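You operate a simulated robot arm through the tools that you are given. There is no shell and no other tool.

The job below is to be done with a simulated robot arm. You get a single attempt, and the scene is never put back.

TASK
Salt the ball and the knot cheese on the corner bench with the salt shaker.
Fine: not so much that a rind forms; put the shaker back, then the ball cheese on the narrow board; the rest stay where they lie. Set down upright: salt shaker.

Only the result counts: the job must be done as asked and must still hold three seconds after the hand-in. Knocking over, shifting, dropping, spilling or breaking anything else fails it.

THE ROBOT
A 6-joint arm with a two-finger parallel gripper, fixed in place. Base frame: the origin is at the foot of the arm, x ahead of it, y to its left, z up; the work surface is at about z = 860. Readings come in mm, degrees, newtons and seconds.
With the tool pointing down near the work surface it reaches from about 260 to 680 mm from the base axis. Its first joint turns from -66.0 to 66.0 degrees. Payload 2.9 kg.
Tool frame: the origin (TCP) lies between the finger pads and is the grasp point; the fingertips stand 30 mm ahead of it; z points along the fingers, y is the line along which they close. The gripper opens to 110 mm. The fingers are 20 mm wide and 10 mm thick; the gripper's body (48 by 112 mm) begins 55 mm behind the TCP.
Orientation is that of the tool frame in the base frame, as a unit quaternion [w, x, y, z]. With the fingers straight down and closing along the base's y, the tool's x points along the base's -x, its y along +y and its z along -z.

THE INTERFACE
- The arm moves only by the tool jog_arm. Its argument "motion" is a list of rows, each a list of 3 entries, a list of its own where there are three numbers: the turn, a rotation vector about the base's x, y, z in degrees, then the shift along the base's x, y, z in mm, then the finger opening in mm, from 0 to 110. In form: [[[rx, ry, rz], [dx, dy, dz], gripper], ...]. A call has 1 to 20 rows; each row is the pose to reach, as a shift and turn from the pose commanded when the call began. Each row takes 0.2 s and may step no farther than 50 mm and 8.6 degrees from the row before; otherwise, or with a gripper value out of range, the whole call is refused. Where a pose cannot be reached the arm comes as near as it can. A force on the tool above 40 N (or 10 N above the force at the start of the call, whichever is more), or a blocked arm, ends the call early, and 0.2 s more pass. Each finger travels about 108 mm/s and halts on what it meets, pressing with about 34 N; the grip force reading is that of the motor and also rises with nothing between the fingers. The clock runs only during rows and for 0.2 s after the last one: add rows that repeat a pose to give the fingers time. The reply holds the time, the measured pose of the TCP, the force on the tool along the base axes, the opening and the grip force, in the units named above and with some noise, with the torque about the TCP (base axes, N m) and any sound that the robot's microphone picked up.
- Cameras (640 x 400 px; columns grow to the right, rows downward): "scene" is fixed at [68.5, 421.7, 1399.2]; the picture's right is [-0.86, -0.52, 0.00], its down [-0.23, 0.38, -0.90] and it looks along [0.46, -0.77, -0.44] (base axes); focal length 331 px, centre (320, 200). "wrist" rides on the gripper at [72, 17, -103] in the tool frame; the picture's right is [-0.23, 0.97, 0.00], its down [-0.76, -0.18, -0.62] and it looks along [-0.61, -0.14, 0.78] (tool axes); focal length 222 px, centre (320, 200). There is no depth. A picture from a camera that has moved, and an enlarged one, comes with that camera's place and axes in the base frame and with its lens.
- get_image(camera): a new picture of that camera. It takes no simulated time.
- zoom(camera, box): a new picture of the part [left, top, right, bottom] of that camera's present view, enlarged. It takes no simulated time.
- job_done(): hands the job in; it is judged then, once.

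Places have to be worked out from the pictures, the camera data and where the tool is seen. Open the gripper and draw the arm clear of the work before you hand the job in, unless the task says otherwise.

The tools are called after "Emit:" by a JSON object that holds its "method" and its "body". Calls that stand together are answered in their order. jog_arm: Moves the arm, as the interface text tells. Its arguments: {"type":"object","properties":{"motion":{"type":"array"}},"required":["motion"]} The other tools are called the same way: get_image (camera) takes a picture; zoom (camera, box) takes an enlarged picture of a part of a camera's view; job_done () hands the job in.

At the start:

```text
clock: 0.0
ee_pos: [343.0, -284.5, 1252.9]
orientation: [0.0, 0.0, 1.0, 0.0]
wrist_force: [-0.8, 0.4, -0.4]
moment: [-0.03, -0.01, -0.01]
width: 110.1
grasp_force: 0.0
```

scene: 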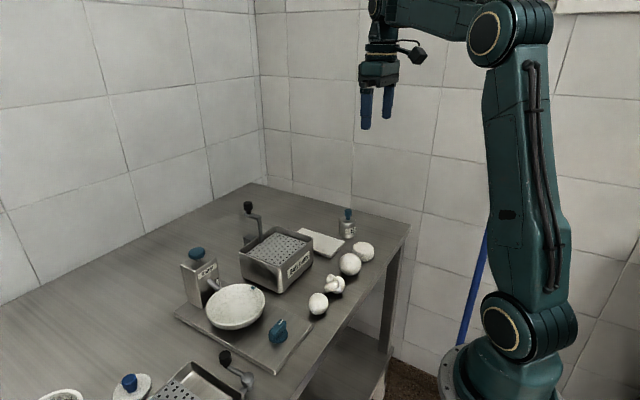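
wrist: 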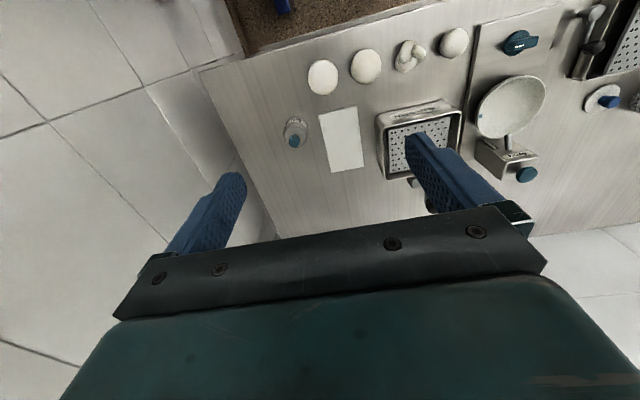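

The first pictures show a bench with four pale cheeses, a small bottle with a blue top, a white board, a grater box, a dish scale and other things. I'll enlarge both views to identify each item.

Emit:
{"method": "zoom", "body": {"camera": "scene", "box": [280, 190, 420, 330]}}

Emit:
{"method": "zoom", "body": {"camera": "scene", "box": [160, 190, 320, 290]}}

Emit:
{"method": "zoom", "body": {"camera": "scene", "box": [0, 240, 320, 400]}}

Emit:
{"method": "zoom", "body": {"camera": "wrist", "box": [260, 10, 500, 200]}}

Emit:
{"method": "zoom", "body": {"camera": "wrist", "box": [440, 0, 640, 200]}}

```text
2.86 times, centred on (350, 260) of scene
camera zoom: at [68.5, 421.7, 1399.2], right [-0.86, -0.52, 0.0], down [-0.23, 0.38, -0.9], along [0.46, -0.77, -0.44], focal length 944 px, centre (234, 29)
```

zoom: 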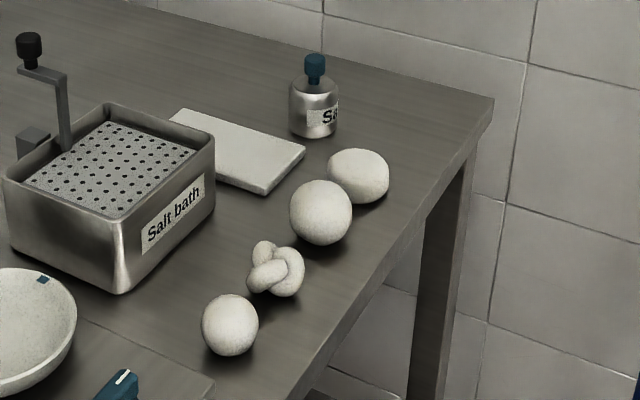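

```text
4.00 times, centred on (240, 240) of scene
camera zoom: at [68.5, 421.7, 1399.2], right [-0.86, -0.52, 0.0], down [-0.23, 0.38, -0.9], along [0.46, -0.77, -0.44], focal length 1322 px, centre (640, 40)
```

zoom: 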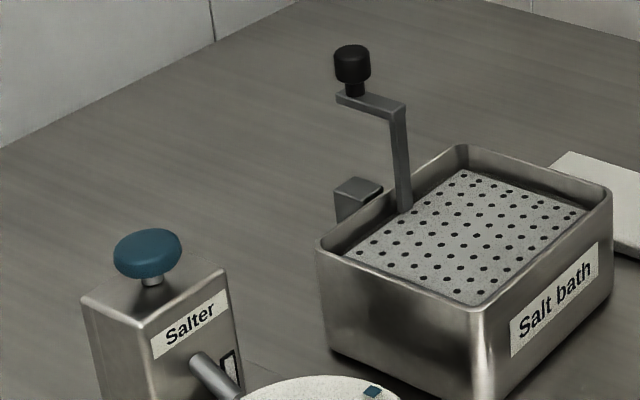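

```text
2.00 times, centred on (160, 320) of scene
camera zoom: at [68.5, 421.7, 1399.2], right [-0.86, -0.52, 0.0], down [-0.23, 0.38, -0.9], along [0.46, -0.77, -0.44], focal length 661 px, centre (640, -40)
```

zoom: 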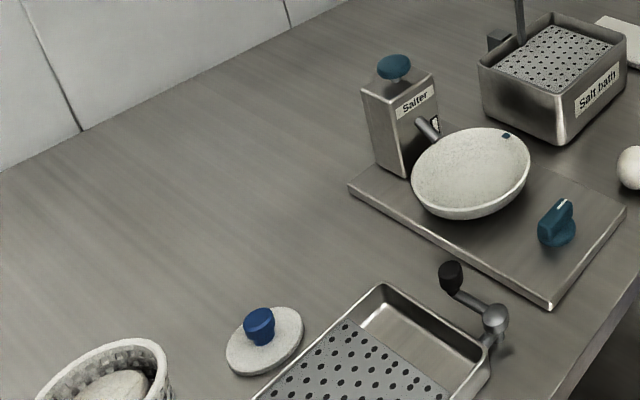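

```text
2.11 times, centred on (380, 105) of wrist
camera zoom: at [270.1, -267.5, 1357.2], right [0.23, 0.97, 0.0], down [0.76, -0.18, 0.62], along [0.61, -0.14, -0.78], focal length 468 px, centre (194, 400)
```

zoom: 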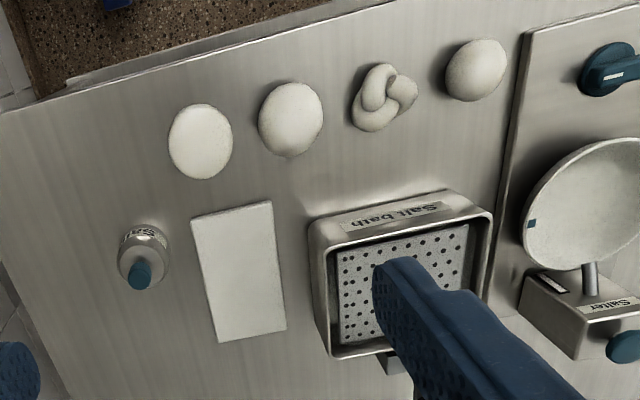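

```text
2.00 times, centred on (540, 100) of wrist
camera zoom: at [270.1, -267.5, 1357.2], right [0.23, 0.97, 0.0], down [0.76, -0.18, 0.62], along [0.61, -0.14, -0.78], focal length 444 px, centre (-120, 400)
```

zoom: 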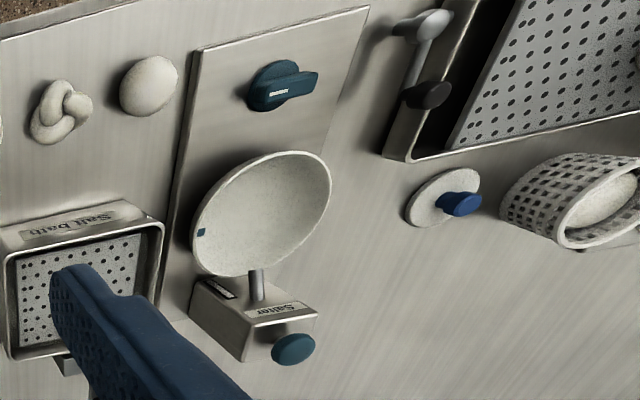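

From the two views I place the cheeses in a row at x≈353 (y≈-280, -198, -118 and -44). The small "Sa…" jar is near (439, -365), and the pale slab board spans about x 420–570, y -306…-223. I'm moving the wrist camera closer to tell the ball, knot and shaker details apart.

Emit:
{"method": "jog_arm", "body": {"motion": [[[0, 0, 0], [-10, 20, -40], 110], [[0, 0, 0], [-20, 40, -80], 110], [[0, 0, 0], [-30, 60, -120], 110], [[0, 0, 0], [-43, 85, -150], 110]]}}

Emit:
{"method": "get_image", "body": {"camera": "wrist"}}

Emit:
{"method": "zoom", "body": {"camera": "wrist", "box": [200, 20, 520, 220]}}

```text
clock: 1.0
ee_pos: [301.1, -200.5, 1102.2]
orientation: [0.0, 0.0, 1.0, -0.001]
wrist_force: [0.4, -0.2, 0.2]
moment: [0.0, 0.03, -0.01]
width: 110.1
grasp_force: 0.2
```

```text
taken
camera wrist: at [228.8, -183.1, 1205.8], right [0.23, 0.97, 0.0], down [0.76, -0.18, 0.62], along [0.61, -0.14, -0.78], focal length 222 px, centre (320, 200)
```

wrist: 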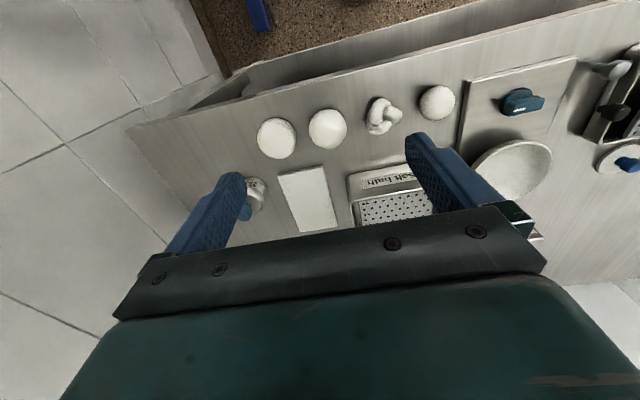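

```text
2.00 times, centred on (360, 120) of wrist
camera zoom: at [228.8, -183.1, 1205.8], right [0.23, 0.97, 0.0], down [0.76, -0.18, 0.62], along [0.61, -0.14, -0.78], focal length 444 px, centre (240, 360)
```

zoom: 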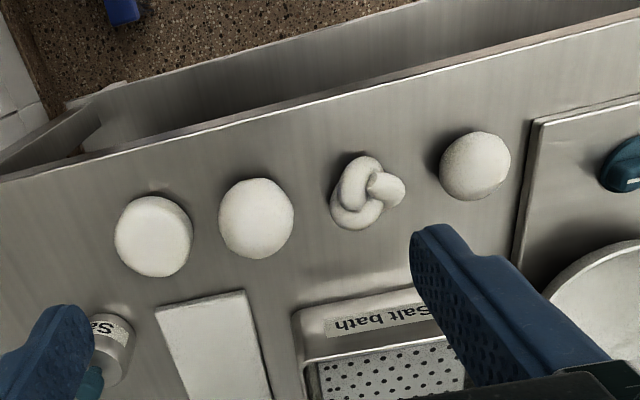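

Cheese A looks like a flat wheel and C is the knot, so B or D must be the ball. I'm enlarging each of them and the shaker further.

Emit:
{"method": "zoom", "body": {"camera": "scene", "box": [300, 260, 350, 320]}}

Emit:
{"method": "zoom", "body": {"camera": "scene", "box": [330, 230, 380, 285]}}

Emit:
{"method": "zoom", "body": {"camera": "scene", "box": [325, 195, 375, 245]}}

Emit:
{"method": "zoom", "body": {"camera": "wrist", "box": [300, 70, 470, 170]}}

```text
6.67 times, centred on (325, 290) of scene
camera zoom: at [68.5, 421.7, 1399.2], right [-0.86, -0.52, 0.0], down [-0.23, 0.38, -0.9], along [0.46, -0.77, -0.44], focal length 2204 px, centre (287, -400)
```

zoom: 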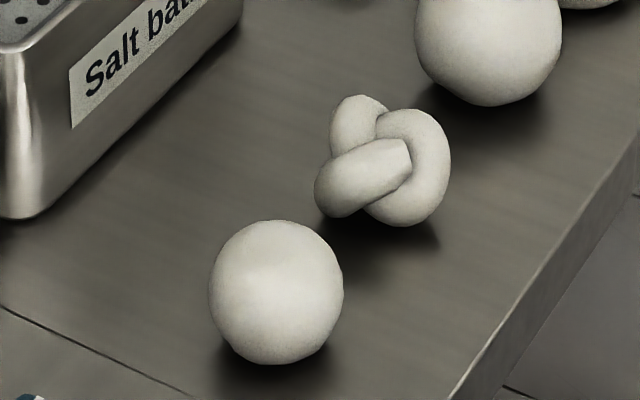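

```text
7.27 times, centred on (355, 258) of scene
camera zoom: at [68.5, 421.7, 1399.2], right [-0.86, -0.52, 0.0], down [-0.23, 0.38, -0.9], along [0.46, -0.77, -0.44], focal length 2404 px, centre (66, -218)
```

zoom: 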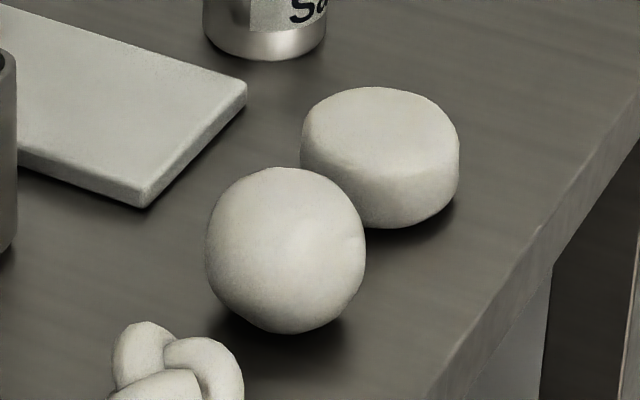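

```text
8.00 times, centred on (350, 220) of scene
camera zoom: at [68.5, 421.7, 1399.2], right [-0.86, -0.52, 0.0], down [-0.23, 0.38, -0.9], along [0.46, -0.77, -0.44], focal length 2644 px, centre (80, 40)
```

zoom: 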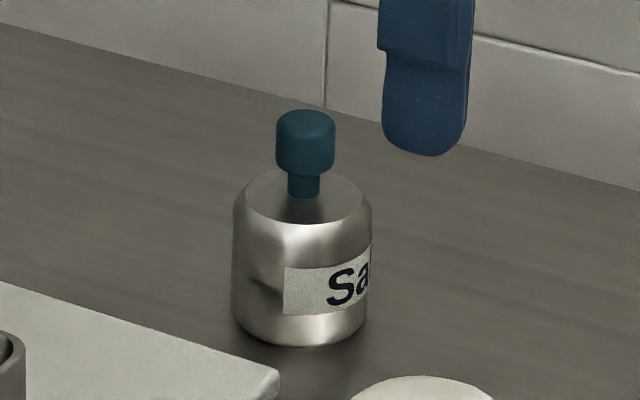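

```text
3.76 times, centred on (385, 120) of wrist
camera zoom: at [228.8, -183.1, 1205.8], right [0.23, 0.97, 0.0], down [0.76, -0.18, 0.62], along [0.61, -0.14, -0.78], focal length 836 px, centre (75, 501)
```

zoom: 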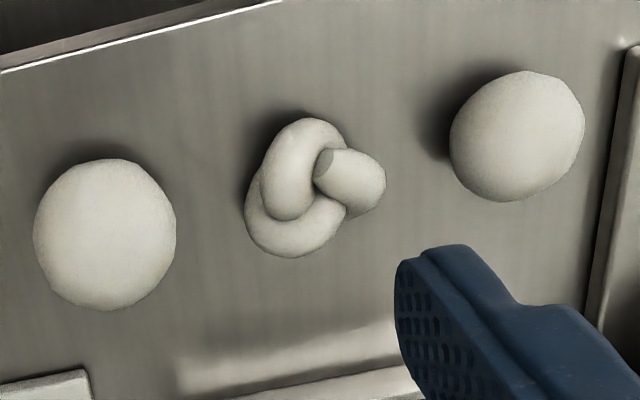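

B measures about 56 mm across and D about 45 mm, and both look roundish. I'll take very tight zooms to judge which is the true ball.

Emit:
{"method": "zoom", "body": {"camera": "scene", "box": [304, 290, 334, 318]}}

Emit:
{"method": "zoom", "body": {"camera": "scene", "box": [335, 250, 365, 278]}}

Emit:
{"method": "zoom", "body": {"camera": "wrist", "box": [415, 80, 460, 125]}}

Emit:
{"method": "zoom", "body": {"camera": "wrist", "box": [305, 105, 350, 155]}}

```text
14.29 times, centred on (319, 304) of scene
camera zoom: at [68.5, 421.7, 1399.2], right [-0.86, -0.52, 0.0], down [-0.23, 0.38, -0.9], along [0.46, -0.77, -0.44], focal length 4722 px, centre (334, -1286)
```

zoom: 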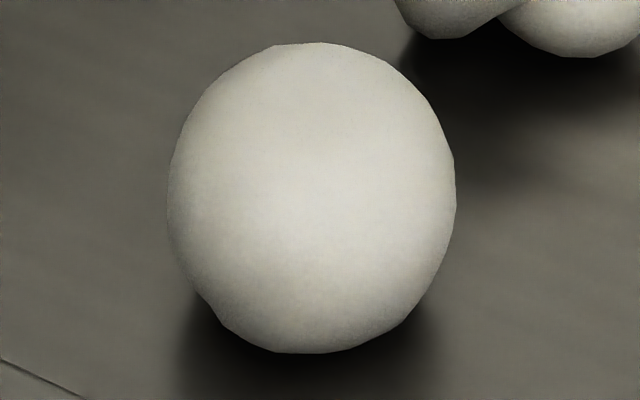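

```text
14.29 times, centred on (350, 264) of scene
camera zoom: at [68.5, 421.7, 1399.2], right [-0.86, -0.52, 0.0], down [-0.23, 0.38, -0.9], along [0.46, -0.77, -0.44], focal length 4722 px, centre (-109, -714)
```

zoom: 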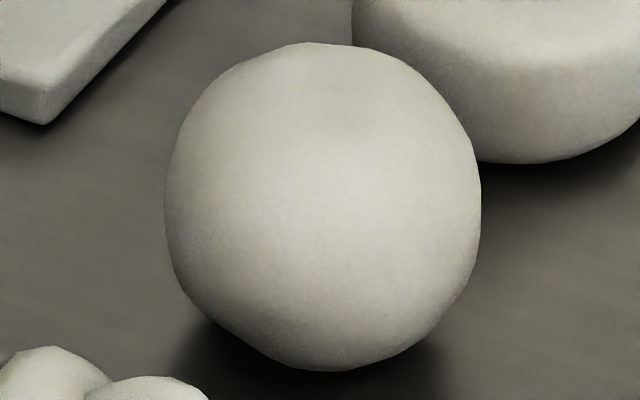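

```text
8.89 times, centred on (438, 102) of wrist
camera zoom: at [228.8, -183.1, 1205.8], right [0.23, 0.97, 0.0], down [0.76, -0.18, 0.62], along [0.61, -0.14, -0.78], focal length 1974 px, centre (-724, 1067)
```

zoom: 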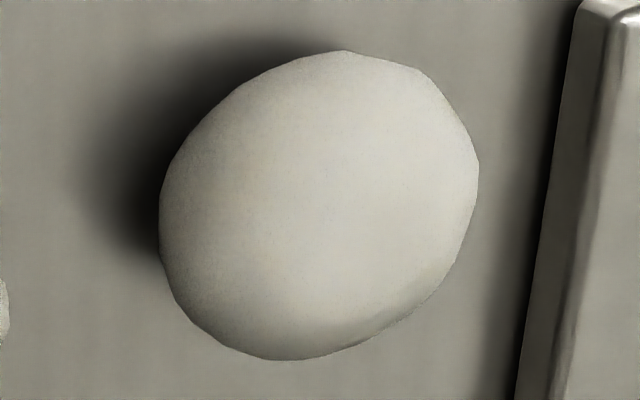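

```text
8.00 times, centred on (328, 130) of wrist
camera zoom: at [228.8, -183.1, 1205.8], right [0.23, 0.97, 0.0], down [0.76, -0.18, 0.62], along [0.61, -0.14, -0.78], focal length 1777 px, centre (260, 760)
```

zoom: 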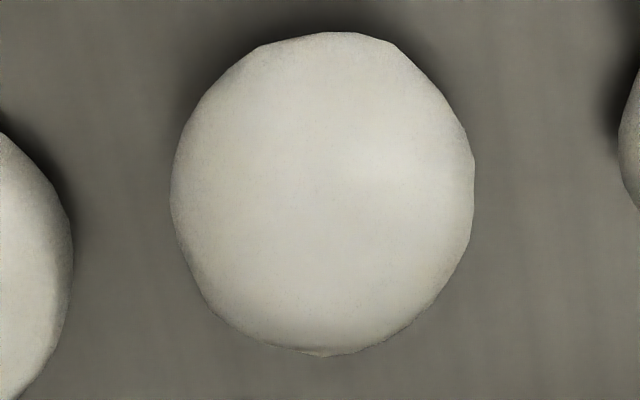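

B and D both look close to spherical at this range. I'll tilt the tool forward and lower it in front of the row, which gives the wrist camera a flatter side view of the cheeses.

Emit:
{"method": "jog_arm", "body": {"motion": [[[0, -7.5, 0], [-5, 20, -25], 110], [[0, -15, 0], [-10, 40, -50], 110], [[0, -22.5, 0], [-15, 60, -75], 110], [[0, -30, 0], [-20, 80, -100], 110]]}}

Emit:
{"method": "get_image", "body": {"camera": "wrist"}}

Emit:
{"method": "get_image", "body": {"camera": "scene"}}

```text
clock: 2.0
ee_pos: [287.5, -124.6, 1009.5]
orientation: [0.259, 0.0, 0.966, 0.001]
wrist_force: [0.0, -0.7, -0.3]
moment: [0.01, 0.0, 0.01]
width: 109.6
grasp_force: 0.0
out of reach, approached as far as the arm can: row 4
```

```text
taken
camera wrist: at [172.3, -107.4, 1062.3], right [0.2, 0.97, 0.11], down [0.35, -0.18, 0.92], along [0.92, -0.14, -0.37], focal length 222 px, centre (320, 200)
```

wrist: 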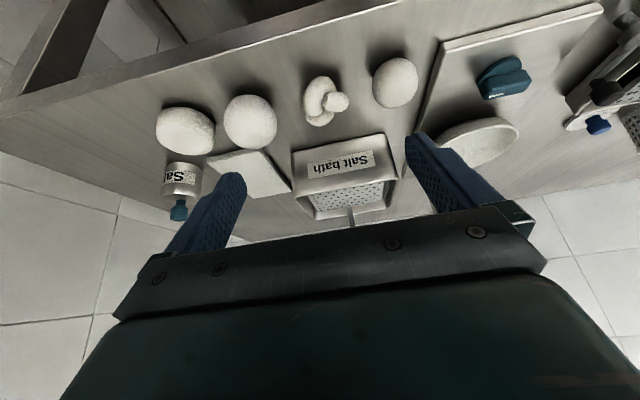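

```text
taken
```

scene: 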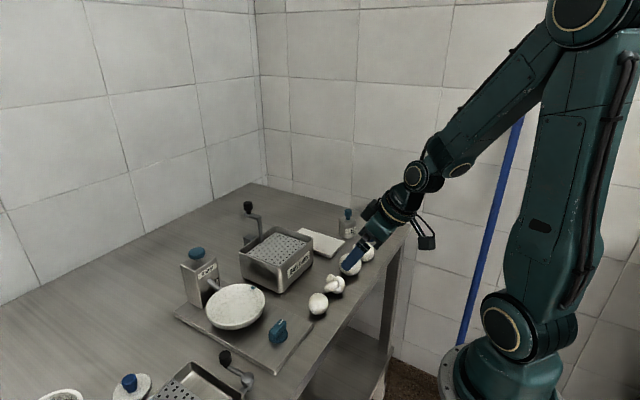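

Good oblique view; the shaker and all the cheeses are visible from the front. I'm zooming on B, D and the shaker label.

Emit:
{"method": "zoom", "body": {"camera": "wrist", "box": [140, 80, 300, 230]}}

Emit:
{"method": "zoom", "body": {"camera": "wrist", "box": [290, 40, 440, 140]}}

Emit:
{"method": "zoom", "body": {"camera": "wrist", "box": [150, 145, 220, 225]}}

Emit:
{"method": "zoom", "body": {"camera": "wrist", "box": [360, 45, 430, 115]}}

Emit:
{"method": "zoom", "body": {"camera": "wrist", "box": [215, 85, 285, 155]}}

```text
2.67 times, centred on (220, 155) of wrist
camera zoom: at [172.3, -107.4, 1062.3], right [0.2, 0.97, 0.11], down [0.35, -0.18, 0.92], along [0.92, -0.14, -0.37], focal length 592 px, centre (587, 320)
```

zoom: 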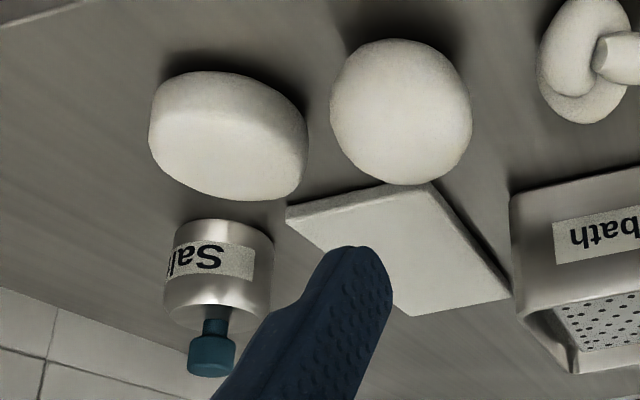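

```text
4.00 times, centred on (365, 90) of wrist
camera zoom: at [172.3, -107.4, 1062.3], right [0.2, 0.97, 0.11], down [0.35, -0.18, 0.92], along [0.92, -0.14, -0.37], focal length 888 px, centre (140, 640)
```

zoom: 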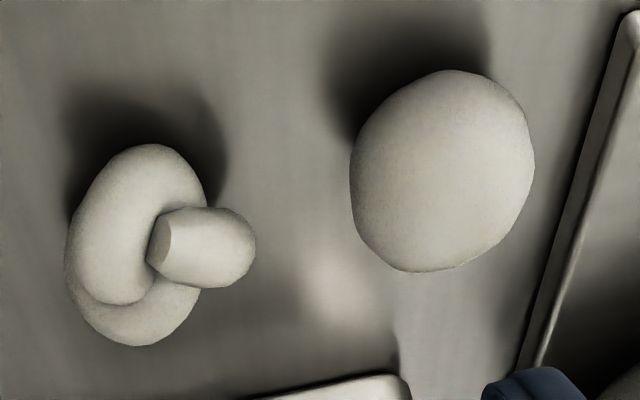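

```text
5.00 times, centred on (185, 185) of wrist
camera zoom: at [172.3, -107.4, 1062.3], right [0.2, 0.97, 0.11], down [0.35, -0.18, 0.92], along [0.92, -0.14, -0.37], focal length 1111 px, centre (995, 275)
```

zoom: 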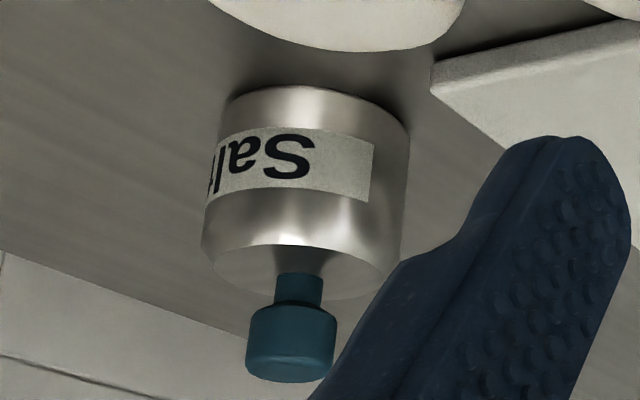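

```text
5.71 times, centred on (395, 80) of wrist
camera zoom: at [172.3, -107.4, 1062.3], right [0.2, 0.97, 0.11], down [0.35, -0.18, 0.92], along [0.92, -0.14, -0.37], focal length 1269 px, centre (-109, 886)
```

zoom: 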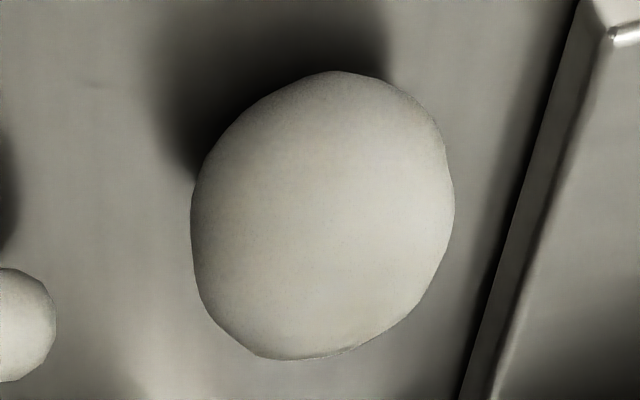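

```text
5.71 times, centred on (250, 120) of wrist
camera zoom: at [172.3, -107.4, 1062.3], right [0.2, 0.97, 0.11], down [0.35, -0.18, 0.92], along [0.92, -0.14, -0.37], focal length 1269 px, centre (720, 657)
```

zoom: 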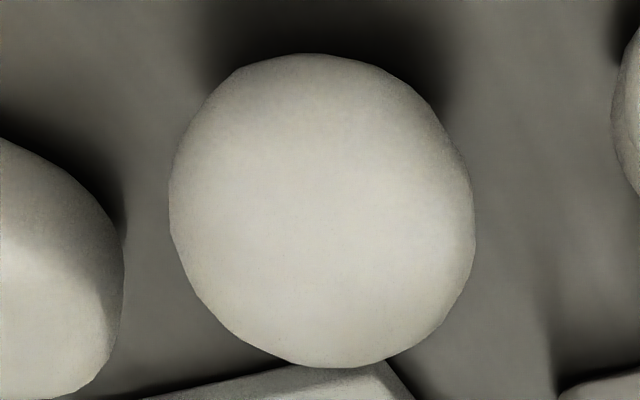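

D still can't be told apart for sure from B by shape. I'm straightening the tool and bringing the camera in close on D along its optical axis.

Emit:
{"method": "jog_arm", "body": {"motion": [[[0, 7.5, 0], [0, 20, 0], 110], [[0, 15, 0], [0, 40, 0], 110], [[0, 22.5, 0], [0, 65, 0], 110], [[0, 30, 0], [0, 92, -10], 110]]}}

Emit:
{"method": "get_image", "body": {"camera": "wrist"}}

```text
clock: 3.0
ee_pos: [288.0, -32.1, 1000.3]
orientation: [-0.001, 0.0, 1.0, 0.0]
wrist_force: [0.9, 0.8, -0.4]
moment: [-0.01, 0.0, -0.02]
width: 109.9
grasp_force: 0.0
```

```text
taken
camera wrist: at [215.3, -15.0, 1102.8], right [0.23, 0.97, 0.0], down [0.76, -0.18, 0.62], along [0.61, -0.14, -0.78], focal length 222 px, centre (320, 200)
```

wrist: 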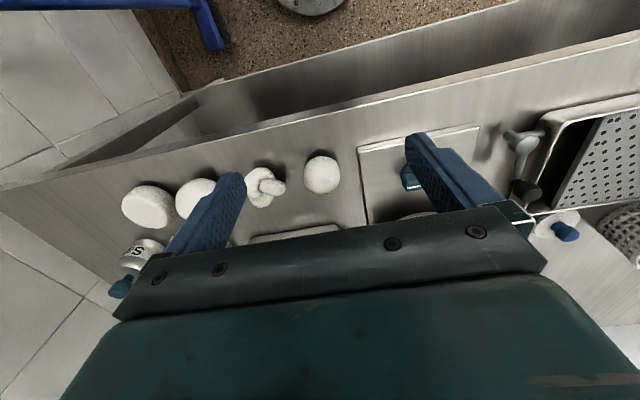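

D is now close to the optical axis. I'm zooming tightly on it and on the knot.

Emit:
{"method": "zoom", "body": {"camera": "wrist", "box": [295, 145, 351, 200]}}

Emit:
{"method": "zoom", "body": {"camera": "wrist", "box": [235, 155, 295, 215]}}

Emit:
{"method": "zoom", "body": {"camera": "wrist", "box": [480, 80, 640, 260]}}

```text
7.27 times, centred on (323, 172) of wrist
camera zoom: at [215.3, -15.0, 1102.8], right [0.23, 0.97, 0.0], down [0.76, -0.18, 0.62], along [0.61, -0.14, -0.78], focal length 1615 px, centre (298, 400)
```

zoom: 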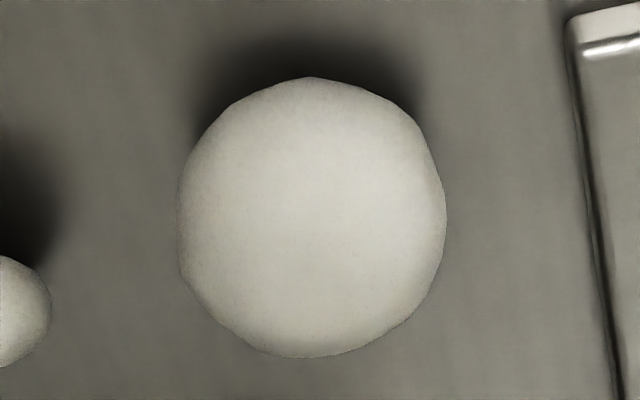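

```text
6.67 times, centred on (265, 185) of wrist
camera zoom: at [215.3, -15.0, 1102.8], right [0.23, 0.97, 0.0], down [0.76, -0.18, 0.62], along [0.61, -0.14, -0.78], focal length 1481 px, centre (687, 300)
```

zoom: 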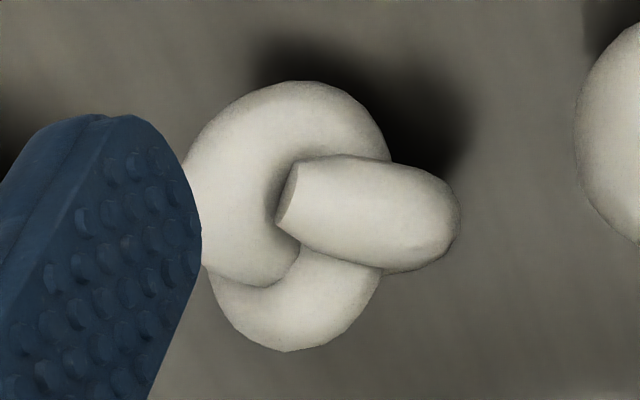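

```text
2.22 times, centred on (560, 170) of wrist
camera zoom: at [215.3, -15.0, 1102.8], right [0.23, 0.97, 0.0], down [0.76, -0.18, 0.62], along [0.61, -0.14, -0.78], focal length 494 px, centre (-213, 267)
```

zoom: 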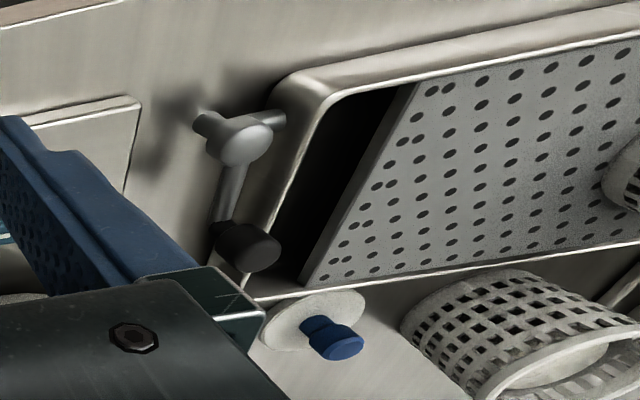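

D measures about 268 × 280 px here, so it's a little elongated. Next I'm looking at B under the same geometry for comparison.

Emit:
{"method": "jog_arm", "body": {"motion": [[[0, 0, 0], [0, -40, 0], 110], [[0, 0, 0], [0, -80, 0], 110], [[0, 0, 0], [0, -120, 0], 110], [[0, 0, 0], [0, -155, 0], 110]]}}

Emit:
{"method": "get_image", "body": {"camera": "wrist"}}

Emit:
{"method": "zoom", "body": {"camera": "wrist", "box": [285, 135, 355, 205]}}

Emit:
{"method": "zoom", "body": {"camera": "wrist", "box": [160, 120, 300, 260]}}

Emit:
{"method": "zoom", "body": {"camera": "wrist", "box": [340, 120, 480, 220]}}

```text
clock: 4.0
ee_pos: [287.7, -187.4, 997.7]
orientation: [0.0, 0.0, 1.0, 0.0]
wrist_force: [0.3, 0.3, 0.1]
moment: [0.03, 0.0, -0.01]
width: 110.1
grasp_force: 0.1
```

```text
taken
camera wrist: at [214.8, -170.3, 1100.8], right [0.23, 0.97, 0.0], down [0.76, -0.18, 0.62], along [0.61, -0.14, -0.78], focal length 222 px, centre (320, 200)
```

wrist: 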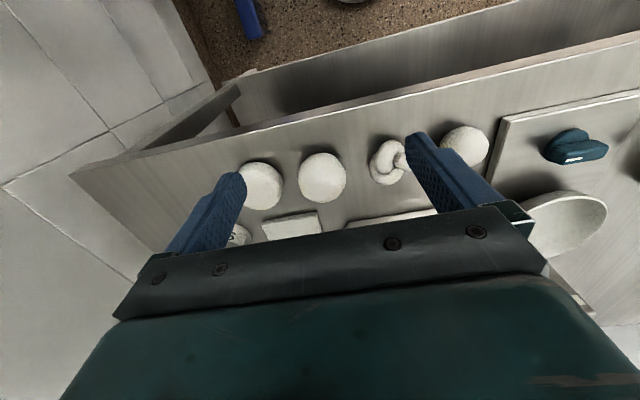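

```text
5.71 times, centred on (320, 170) of wrist
camera zoom: at [214.8, -170.3, 1100.8], right [0.23, 0.97, 0.0], down [0.76, -0.18, 0.62], along [0.61, -0.14, -0.78], focal length 1269 px, centre (320, 371)
```

zoom: 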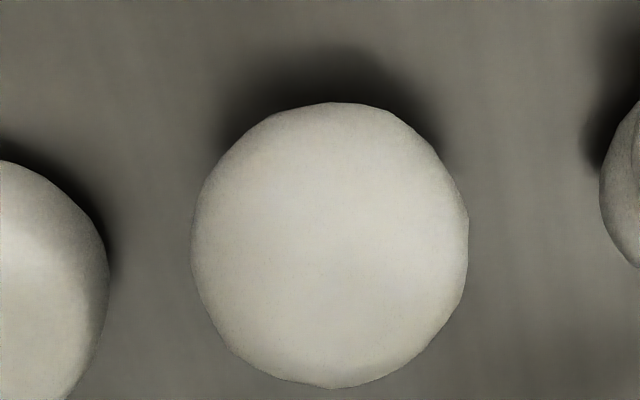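

```text
2.86 times, centred on (230, 190) of wrist
camera zoom: at [214.8, -170.3, 1100.8], right [0.23, 0.97, 0.0], down [0.76, -0.18, 0.62], along [0.61, -0.14, -0.78], focal length 635 px, centre (577, 229)
```

zoom: 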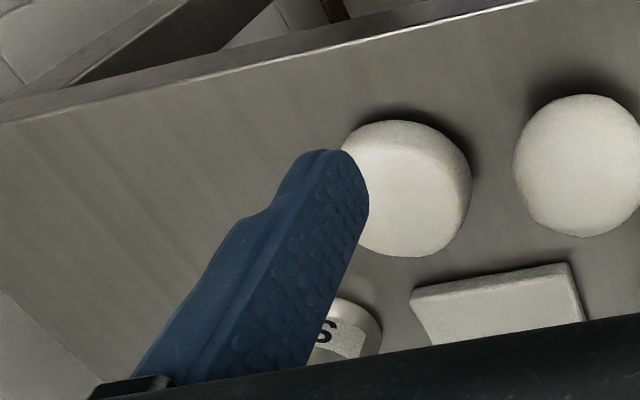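

```text
4.00 times, centred on (410, 170) of wrist
camera zoom: at [214.8, -170.3, 1100.8], right [0.23, 0.97, 0.0], down [0.76, -0.18, 0.62], along [0.61, -0.14, -0.78], focal length 888 px, centre (-40, 320)
```

zoom: 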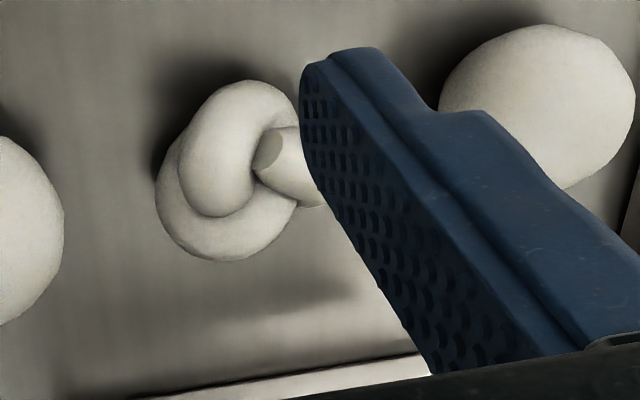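

B (≈56 mm) and D (≈44 mm) both look like spheres, so I want to see everything else on the bench, including any other cheese, board or shaker. I'm raising the arm and swinging left for a survey.

Emit:
{"method": "jog_arm", "body": {"motion": [[[0, 0, 0], [0, 20, 45], 110], [[0, 0, 0], [0, 50, 85], 110], [[0, 0, 0], [5, 90, 115], 110], [[0, 0, 0], [10, 130, 145], 110], [[0, 0, 0], [15, 170, 170], 110], [[0, 0, 0], [15, 215, 190], 110], [[0, 0, 0], [15, 260, 205], 110], [[0, 0, 0], [15, 305, 215], 110], [[0, 0, 0], [15, 345, 220], 110]]}}

Emit:
{"method": "get_image", "body": {"camera": "wrist"}}

Emit:
{"method": "get_image", "body": {"camera": "scene"}}

```text
refused: row 3 steps farther than a row can; nothing moved
```

```text
taken
camera wrist: at [214.8, -170.3, 1100.8], right [0.23, 0.97, 0.0], down [0.76, -0.18, 0.62], along [0.61, -0.14, -0.78], focal length 222 px, centre (320, 200)
```

wrist: 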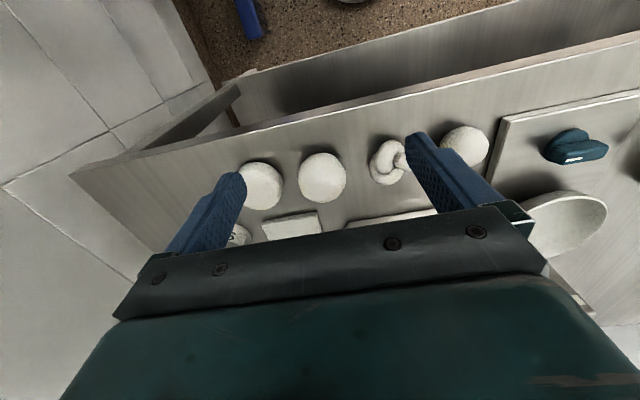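

```text
taken
```

scene: 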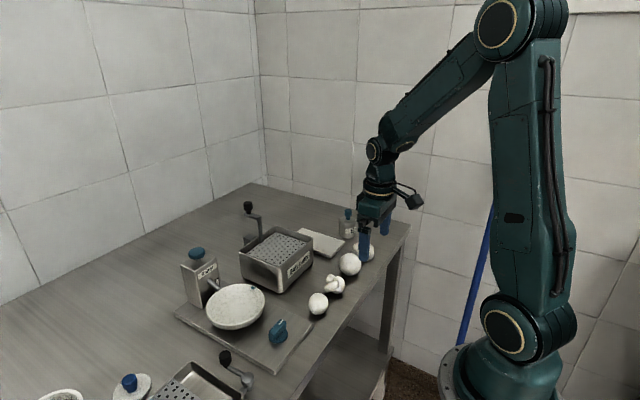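

Row 3's step was a hair over 50 mm, so nothing moved. I'm resending with shorter steps.

Emit:
{"method": "jog_arm", "body": {"motion": [[[0, 0, 0], [0, 20, 40], 110], [[0, 0, 0], [0, 48, 78], 110], [[0, 0, 0], [4, 82, 110], 110], [[0, 0, 0], [8, 120, 138], 110], [[0, 0, 0], [12, 160, 163], 110], [[0, 0, 0], [15, 202, 185], 110], [[0, 0, 0], [15, 246, 202], 110], [[0, 0, 0], [15, 291, 214], 110], [[0, 0, 0], [15, 335, 220], 110]]}}

Emit:
{"method": "get_image", "body": {"camera": "wrist"}}

Emit:
{"method": "zoom", "body": {"camera": "wrist", "box": [240, 40, 640, 240]}}

Emit:
{"method": "zoom", "body": {"camera": "wrist", "box": [60, 60, 300, 220]}}

```text
clock: 6.0
ee_pos: [301.7, 148.8, 1218.8]
orientation: [0.0, 0.001, 1.0, -0.001]
wrist_force: [1.2, 0.0, -0.6]
moment: [0.01, 0.0, 0.01]
width: 109.9
grasp_force: 0.1
```

```text
taken
camera wrist: at [229.3, 166.1, 1321.9], right [0.23, 0.97, 0.0], down [0.76, -0.18, 0.62], along [0.61, -0.14, -0.78], focal length 222 px, centre (320, 200)
```

wrist: 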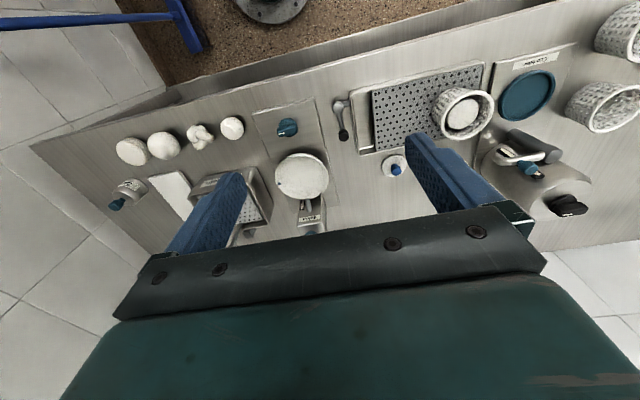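

```text
1.60 times, centred on (440, 140) of wrist
camera zoom: at [229.3, 166.1, 1321.9], right [0.23, 0.97, 0.0], down [0.76, -0.18, 0.62], along [0.61, -0.14, -0.78], focal length 355 px, centre (128, 296)
```

zoom: 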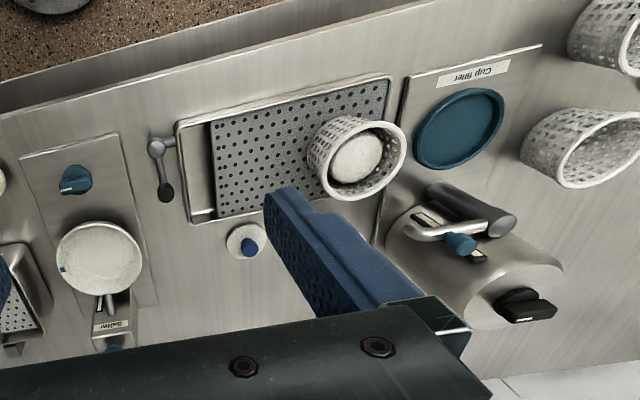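

```text
2.50 times, centred on (180, 140) of wrist
camera zoom: at [229.3, 166.1, 1321.9], right [0.23, 0.97, 0.0], down [0.76, -0.18, 0.62], along [0.61, -0.14, -0.78], focal length 555 px, centre (670, 350)
```

zoom: 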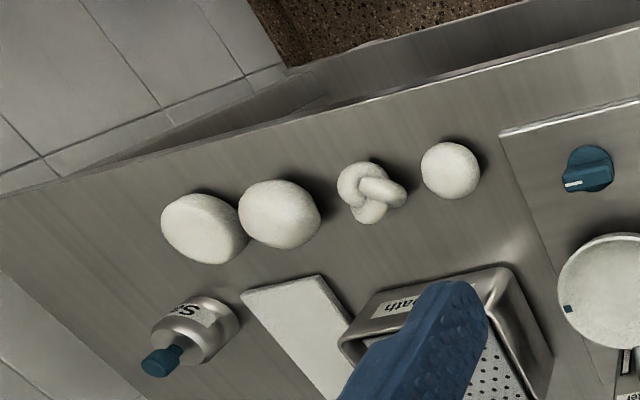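

There's no other loose cheese or board, so the pale slab must be the narrow board. I'm comparing B and D again from this third direction.

Emit:
{"method": "zoom", "body": {"camera": "wrist", "box": [215, 110, 249, 146]}}

Emit:
{"method": "zoom", "body": {"camera": "wrist", "box": [143, 125, 187, 165]}}

Emit:
{"method": "zoom", "body": {"camera": "wrist", "box": [100, 165, 160, 215]}}

```text
11.11 times, centred on (232, 128) of wrist
camera zoom: at [229.3, 166.1, 1321.9], right [0.23, 0.97, 0.0], down [0.76, -0.18, 0.62], along [0.61, -0.14, -0.78], focal length 2468 px, centre (1298, 1000)
```

zoom: 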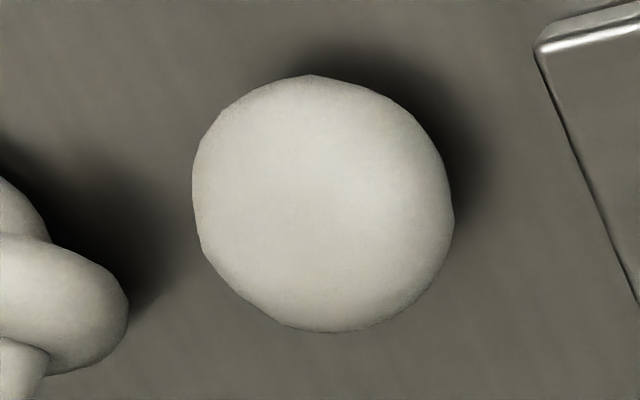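

```text
10.00 times, centred on (165, 145) of wrist
camera zoom: at [229.3, 166.1, 1321.9], right [0.23, 0.97, 0.0], down [0.76, -0.18, 0.62], along [0.61, -0.14, -0.78], focal length 2221 px, centre (1870, 750)
```

zoom: 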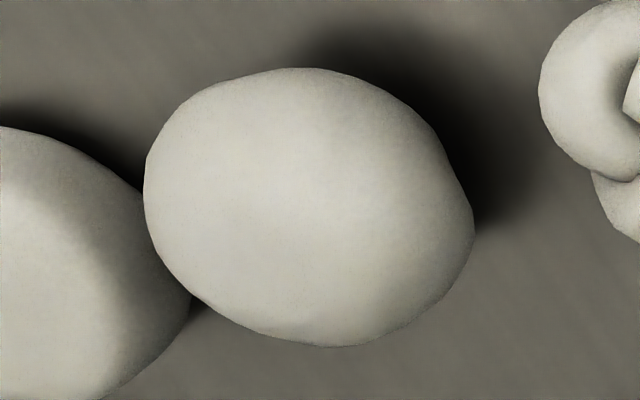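

```text
8.00 times, centred on (130, 190) of wrist
camera zoom: at [229.3, 166.1, 1321.9], right [0.23, 0.97, 0.0], down [0.76, -0.18, 0.62], along [0.61, -0.14, -0.78], focal length 1777 px, centre (1840, 280)
```

zoom: 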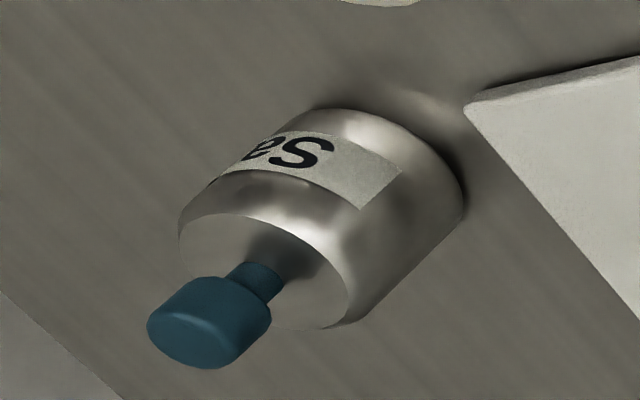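

In this view B fits a true sphere well while D is slightly off, but that isn't decisive. I'm yawing the tool so the camera can look along the row from the left at a low angle, to see the cheeses in profile.

Emit:
{"method": "jog_arm", "body": {"motion": [[[0, 0, -8.2], [-2, -8, -15], 80], [[0, 0, -16.4], [-3, -16, -30], 50], [[0, 0, -24.6], [-4, -24, -45], 40], [[0, 0, -32.8], [-6, -32, -60], 40], [[0, 0, -41], [-8, -40, -80], 40], [[0, 0, -49.2], [-9, -48, -100], 40], [[0, 0, -57.4], [-10, -56, -120], 40], [[0, 0, -65.6], [-12, -64, -140], 40], [[0, 0, -73.8], [-14, -72, -160], 40], [[0, 0, -82], [-15, -80, -180], 40], [[0, 0, -90], [-16, -86, -200], 40]]}}

Emit:
{"method": "get_image", "body": {"camera": "wrist"}}

Emit:
{"method": "get_image", "body": {"camera": "scene"}}

```text
clock: 8.4
ee_pos: [285.6, 62.9, 1018.8]
orientation: [0.0, 0.709, 0.705, 0.0]
wrist_force: [0.2, 0.2, 0.1]
moment: [0.0, 0.0, 0.02]
width: 40.1
grasp_force: 0.0
```

```text
taken
camera wrist: at [302.4, 135.4, 1121.5], right [0.97, -0.23, 0.0], down [-0.18, -0.76, 0.62], along [-0.14, -0.61, -0.78], focal length 222 px, centre (320, 200)
```

wrist: 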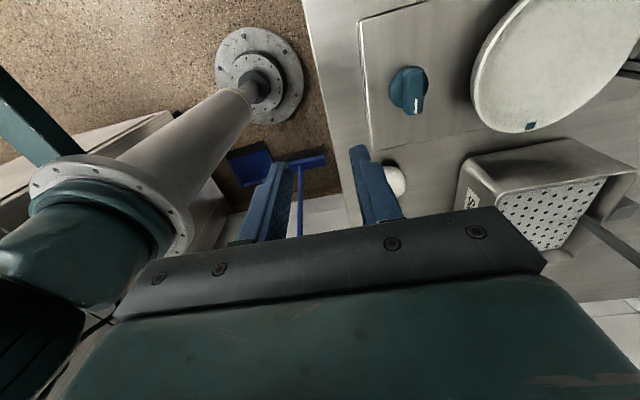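

```text
taken
```

scene: 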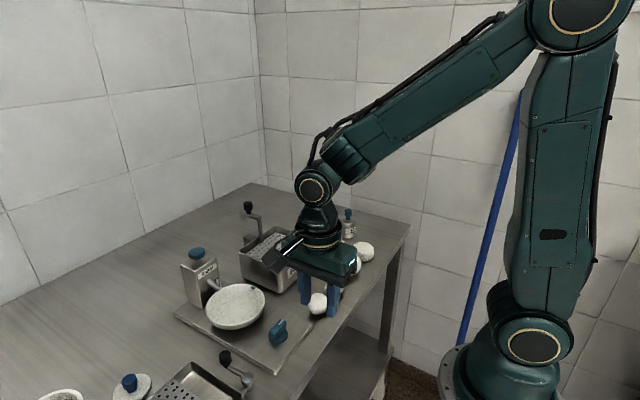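

The yaw works and the tool is well clear. Next I'm tilting it toward -y with a little yaw back, so the camera sees the row in near-profile from (≈252, 173, ≈1000).

Emit:
{"method": "jog_arm", "body": {"motion": [[[-5.9, -1.3, 4.88], [0, 0, -14], 40], [[-11.8, -2.6, 9.76], [0, 0, -28], 40], [[-17.7, -3.9, 14.64], [0, 0, -42], 40], [[-23.6, -5.2, 19.52], [0, 0, -56], 40], [[-29.5, -6.5, 24.4], [0, 0, -70], 40]]}}

Emit:
{"method": "get_image", "body": {"camera": "wrist"}}

```text
clock: 9.6
ee_pos: [285.2, 63.9, 949.0]
orientation: [0.219, 0.518, 0.815, -0.14]
wrist_force: [0.0, 0.8, -0.4]
moment: [0.0, -0.03, 0.0]
width: 40.1
grasp_force: 0.1
```

```text
taken
camera wrist: at [252.3, 173.4, 1001.3], right [0.97, 0.23, 0.11], down [-0.01, -0.39, 0.92], along [0.26, -0.89, -0.37], focal length 222 px, centre (320, 200)
```

wrist: 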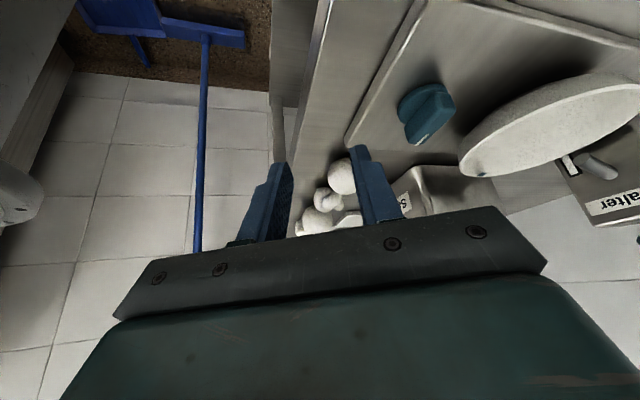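

The fingers block the line of sight. I'm opening them to 90 mm, which stays clear of the blue dial, to see between them.

Emit:
{"method": "jog_arm", "body": {"motion": [[[0, 0, 0], [-5, 0, 12], 90], [[0, 0, 0], [-5, 0, 12], 90]]}}

Emit:
{"method": "get_image", "body": {"camera": "wrist"}}

Emit:
{"method": "zoom", "body": {"camera": "wrist", "box": [280, 140, 390, 250]}}

Emit:
{"method": "zoom", "body": {"camera": "wrist", "box": [320, 150, 370, 200]}}

```text
clock: 10.2
ee_pos: [280.6, 63.1, 960.9]
orientation: [0.218, 0.519, 0.815, -0.139]
wrist_force: [0.2, 0.5, -0.5]
moment: [-0.01, -0.03, 0.01]
width: 90.0
grasp_force: 0.0
```

```text
taken
camera wrist: at [248.3, 172.8, 1013.8], right [0.97, 0.23, 0.11], down [-0.01, -0.39, 0.92], along [0.26, -0.89, -0.37], focal length 222 px, centre (320, 200)
```

wrist: 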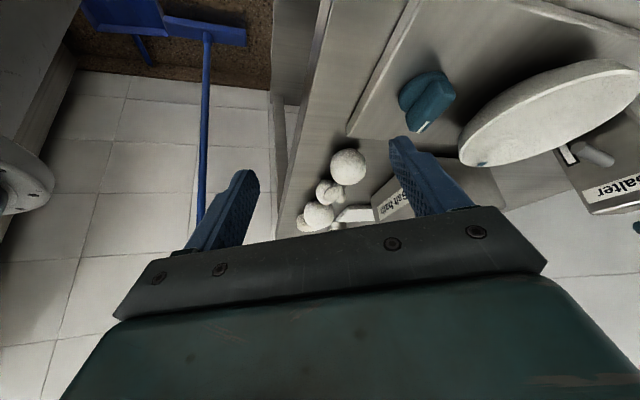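

```text
3.64 times, centred on (335, 195) of wrist
camera zoom: at [248.3, 172.8, 1013.8], right [0.97, 0.23, 0.11], down [-0.01, -0.39, 0.92], along [0.26, -0.89, -0.37], focal length 808 px, centre (266, 218)
```

zoom: 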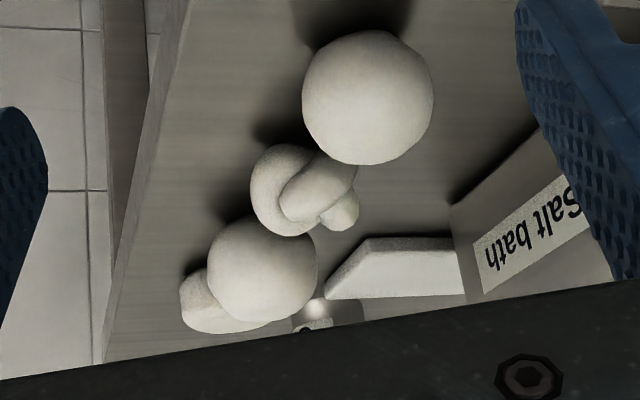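

```text
8.00 times, centred on (345, 175) of wrist
camera zoom: at [248.3, 172.8, 1013.8], right [0.97, 0.23, 0.11], down [-0.01, -0.39, 0.92], along [0.26, -0.89, -0.37], focal length 1777 px, centre (120, 400)
```

zoom: 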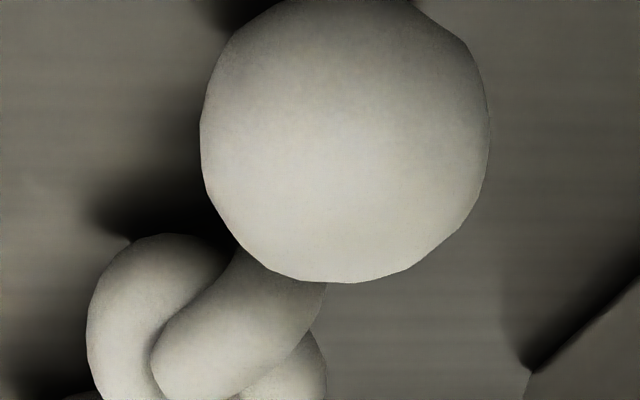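

From this flatter angle D also looks round. I'm zooming on B in profile to check for a flattened base or other shape.

Emit:
{"method": "zoom", "body": {"camera": "wrist", "box": [295, 190, 345, 235]}}

Emit:
{"method": "zoom", "body": {"camera": "wrist", "box": [320, 140, 375, 195]}}

```text
8.89 times, centred on (320, 212) of wrist
camera zoom: at [248.3, 172.8, 1013.8], right [0.97, 0.23, 0.11], down [-0.01, -0.39, 0.92], along [0.26, -0.89, -0.37], focal length 1974 px, centre (320, 89)
```

zoom: 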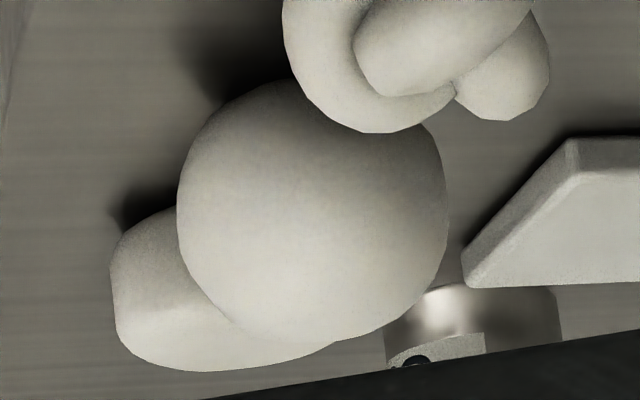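

```text
7.27 times, centred on (348, 168) of wrist
camera zoom: at [248.3, 172.8, 1013.8], right [0.97, 0.23, 0.11], down [-0.01, -0.39, 0.92], along [0.26, -0.89, -0.37], focal length 1615 px, centre (120, 436)
```

zoom: 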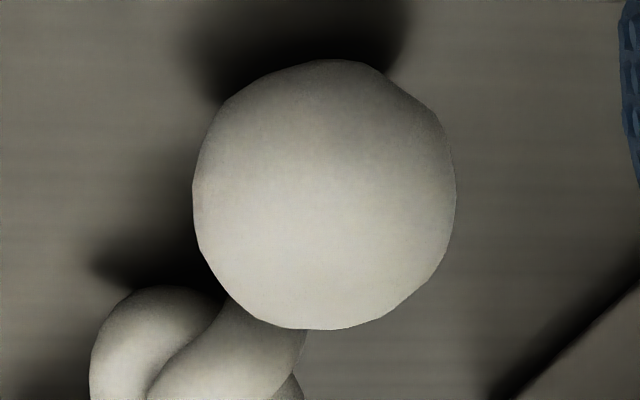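

Both B and D are round, differing only in size (56 mm and 44 mm). I take the full-size ball B at about (352, -199) as "the ball", since D is a bite-sized ball. Next I'm raising the tool back to vertical, then turning it so the camera ends up above the hand for a side grasp of the shaker.

Emit:
{"method": "jog_arm", "body": {"motion": [[[5.9, 1.3, -4.88], [0, 0, 30], 90], [[11.8, 2.6, -9.76], [2, 0, 60], 90], [[17.7, 3.9, -14.64], [4, 0, 90], 90], [[23.6, 5.2, -19.52], [6, 0, 110], 90], [[29.5, 6.5, -24.4], [8, 0, 130], 90]]}}

```text
clock: 11.4
ee_pos: [290.7, 62.8, 1091.8]
orientation: [-0.001, 0.707, 0.707, 0.0]
wrist_force: [-0.5, -0.7, -0.8]
moment: [-0.01, 0.03, -0.01]
width: 90.1
grasp_force: 0.1
```

The tool is vertical again at yaw -90°. I'm swinging over to the shaker side while completing the yaw to -180°.

Emit:
{"method": "jog_arm", "body": {"motion": [[[0, 0, -8.2], [4, -39, 0], 80], [[0, 0, -16.4], [8, -78, 0], 70], [[0, 0, -24.6], [12, -117, 0], 64], [[0, 0, -32.8], [16, -156, 0], 64], [[0, 0, -41], [20, -195, 0], 64], [[0, 0, -49.2], [24, -234, 0], 64], [[0, 0, -57.4], [28, -273, 0], 64], [[0, 0, -65.6], [32, -312, 0], 64], [[0, 0, -73.8], [36, -351, 0], 64], [[0, 0, -82], [40, -390, 0], 64], [[0, 0, -90], [44, -428, 0], 64]]}}

Emit:
{"method": "get_image", "body": {"camera": "wrist"}}

Emit:
{"method": "get_image", "body": {"camera": "scene"}}

```text
clock: 13.8
ee_pos: [334.4, -368.3, 1090.0]
orientation: [0.0, 1.0, -0.001, 0.0]
wrist_force: [0.5, -0.7, 0.1]
moment: [-0.02, 0.02, -0.04]
width: 64.2
grasp_force: 0.0
```

```text
taken
camera wrist: at [406.4, -386.2, 1193.2], right [-0.23, -0.97, 0.0], down [-0.76, 0.18, 0.62], along [-0.61, 0.14, -0.78], focal length 222 px, centre (320, 200)
```

wrist: 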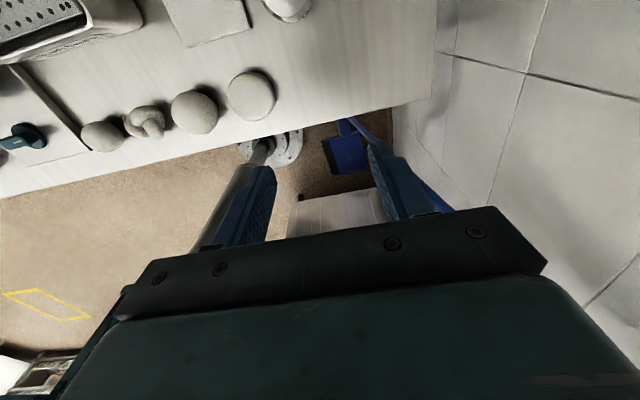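

```text
taken
```

scene: 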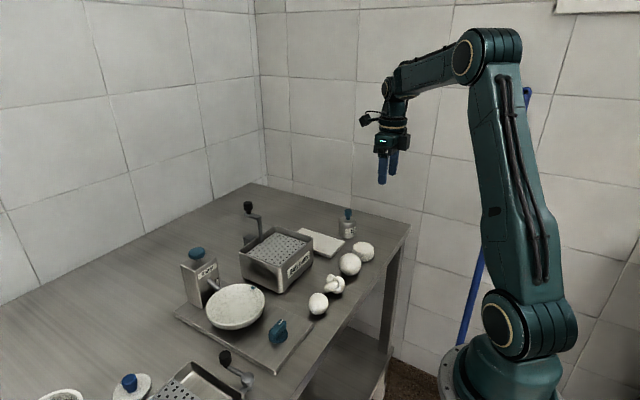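

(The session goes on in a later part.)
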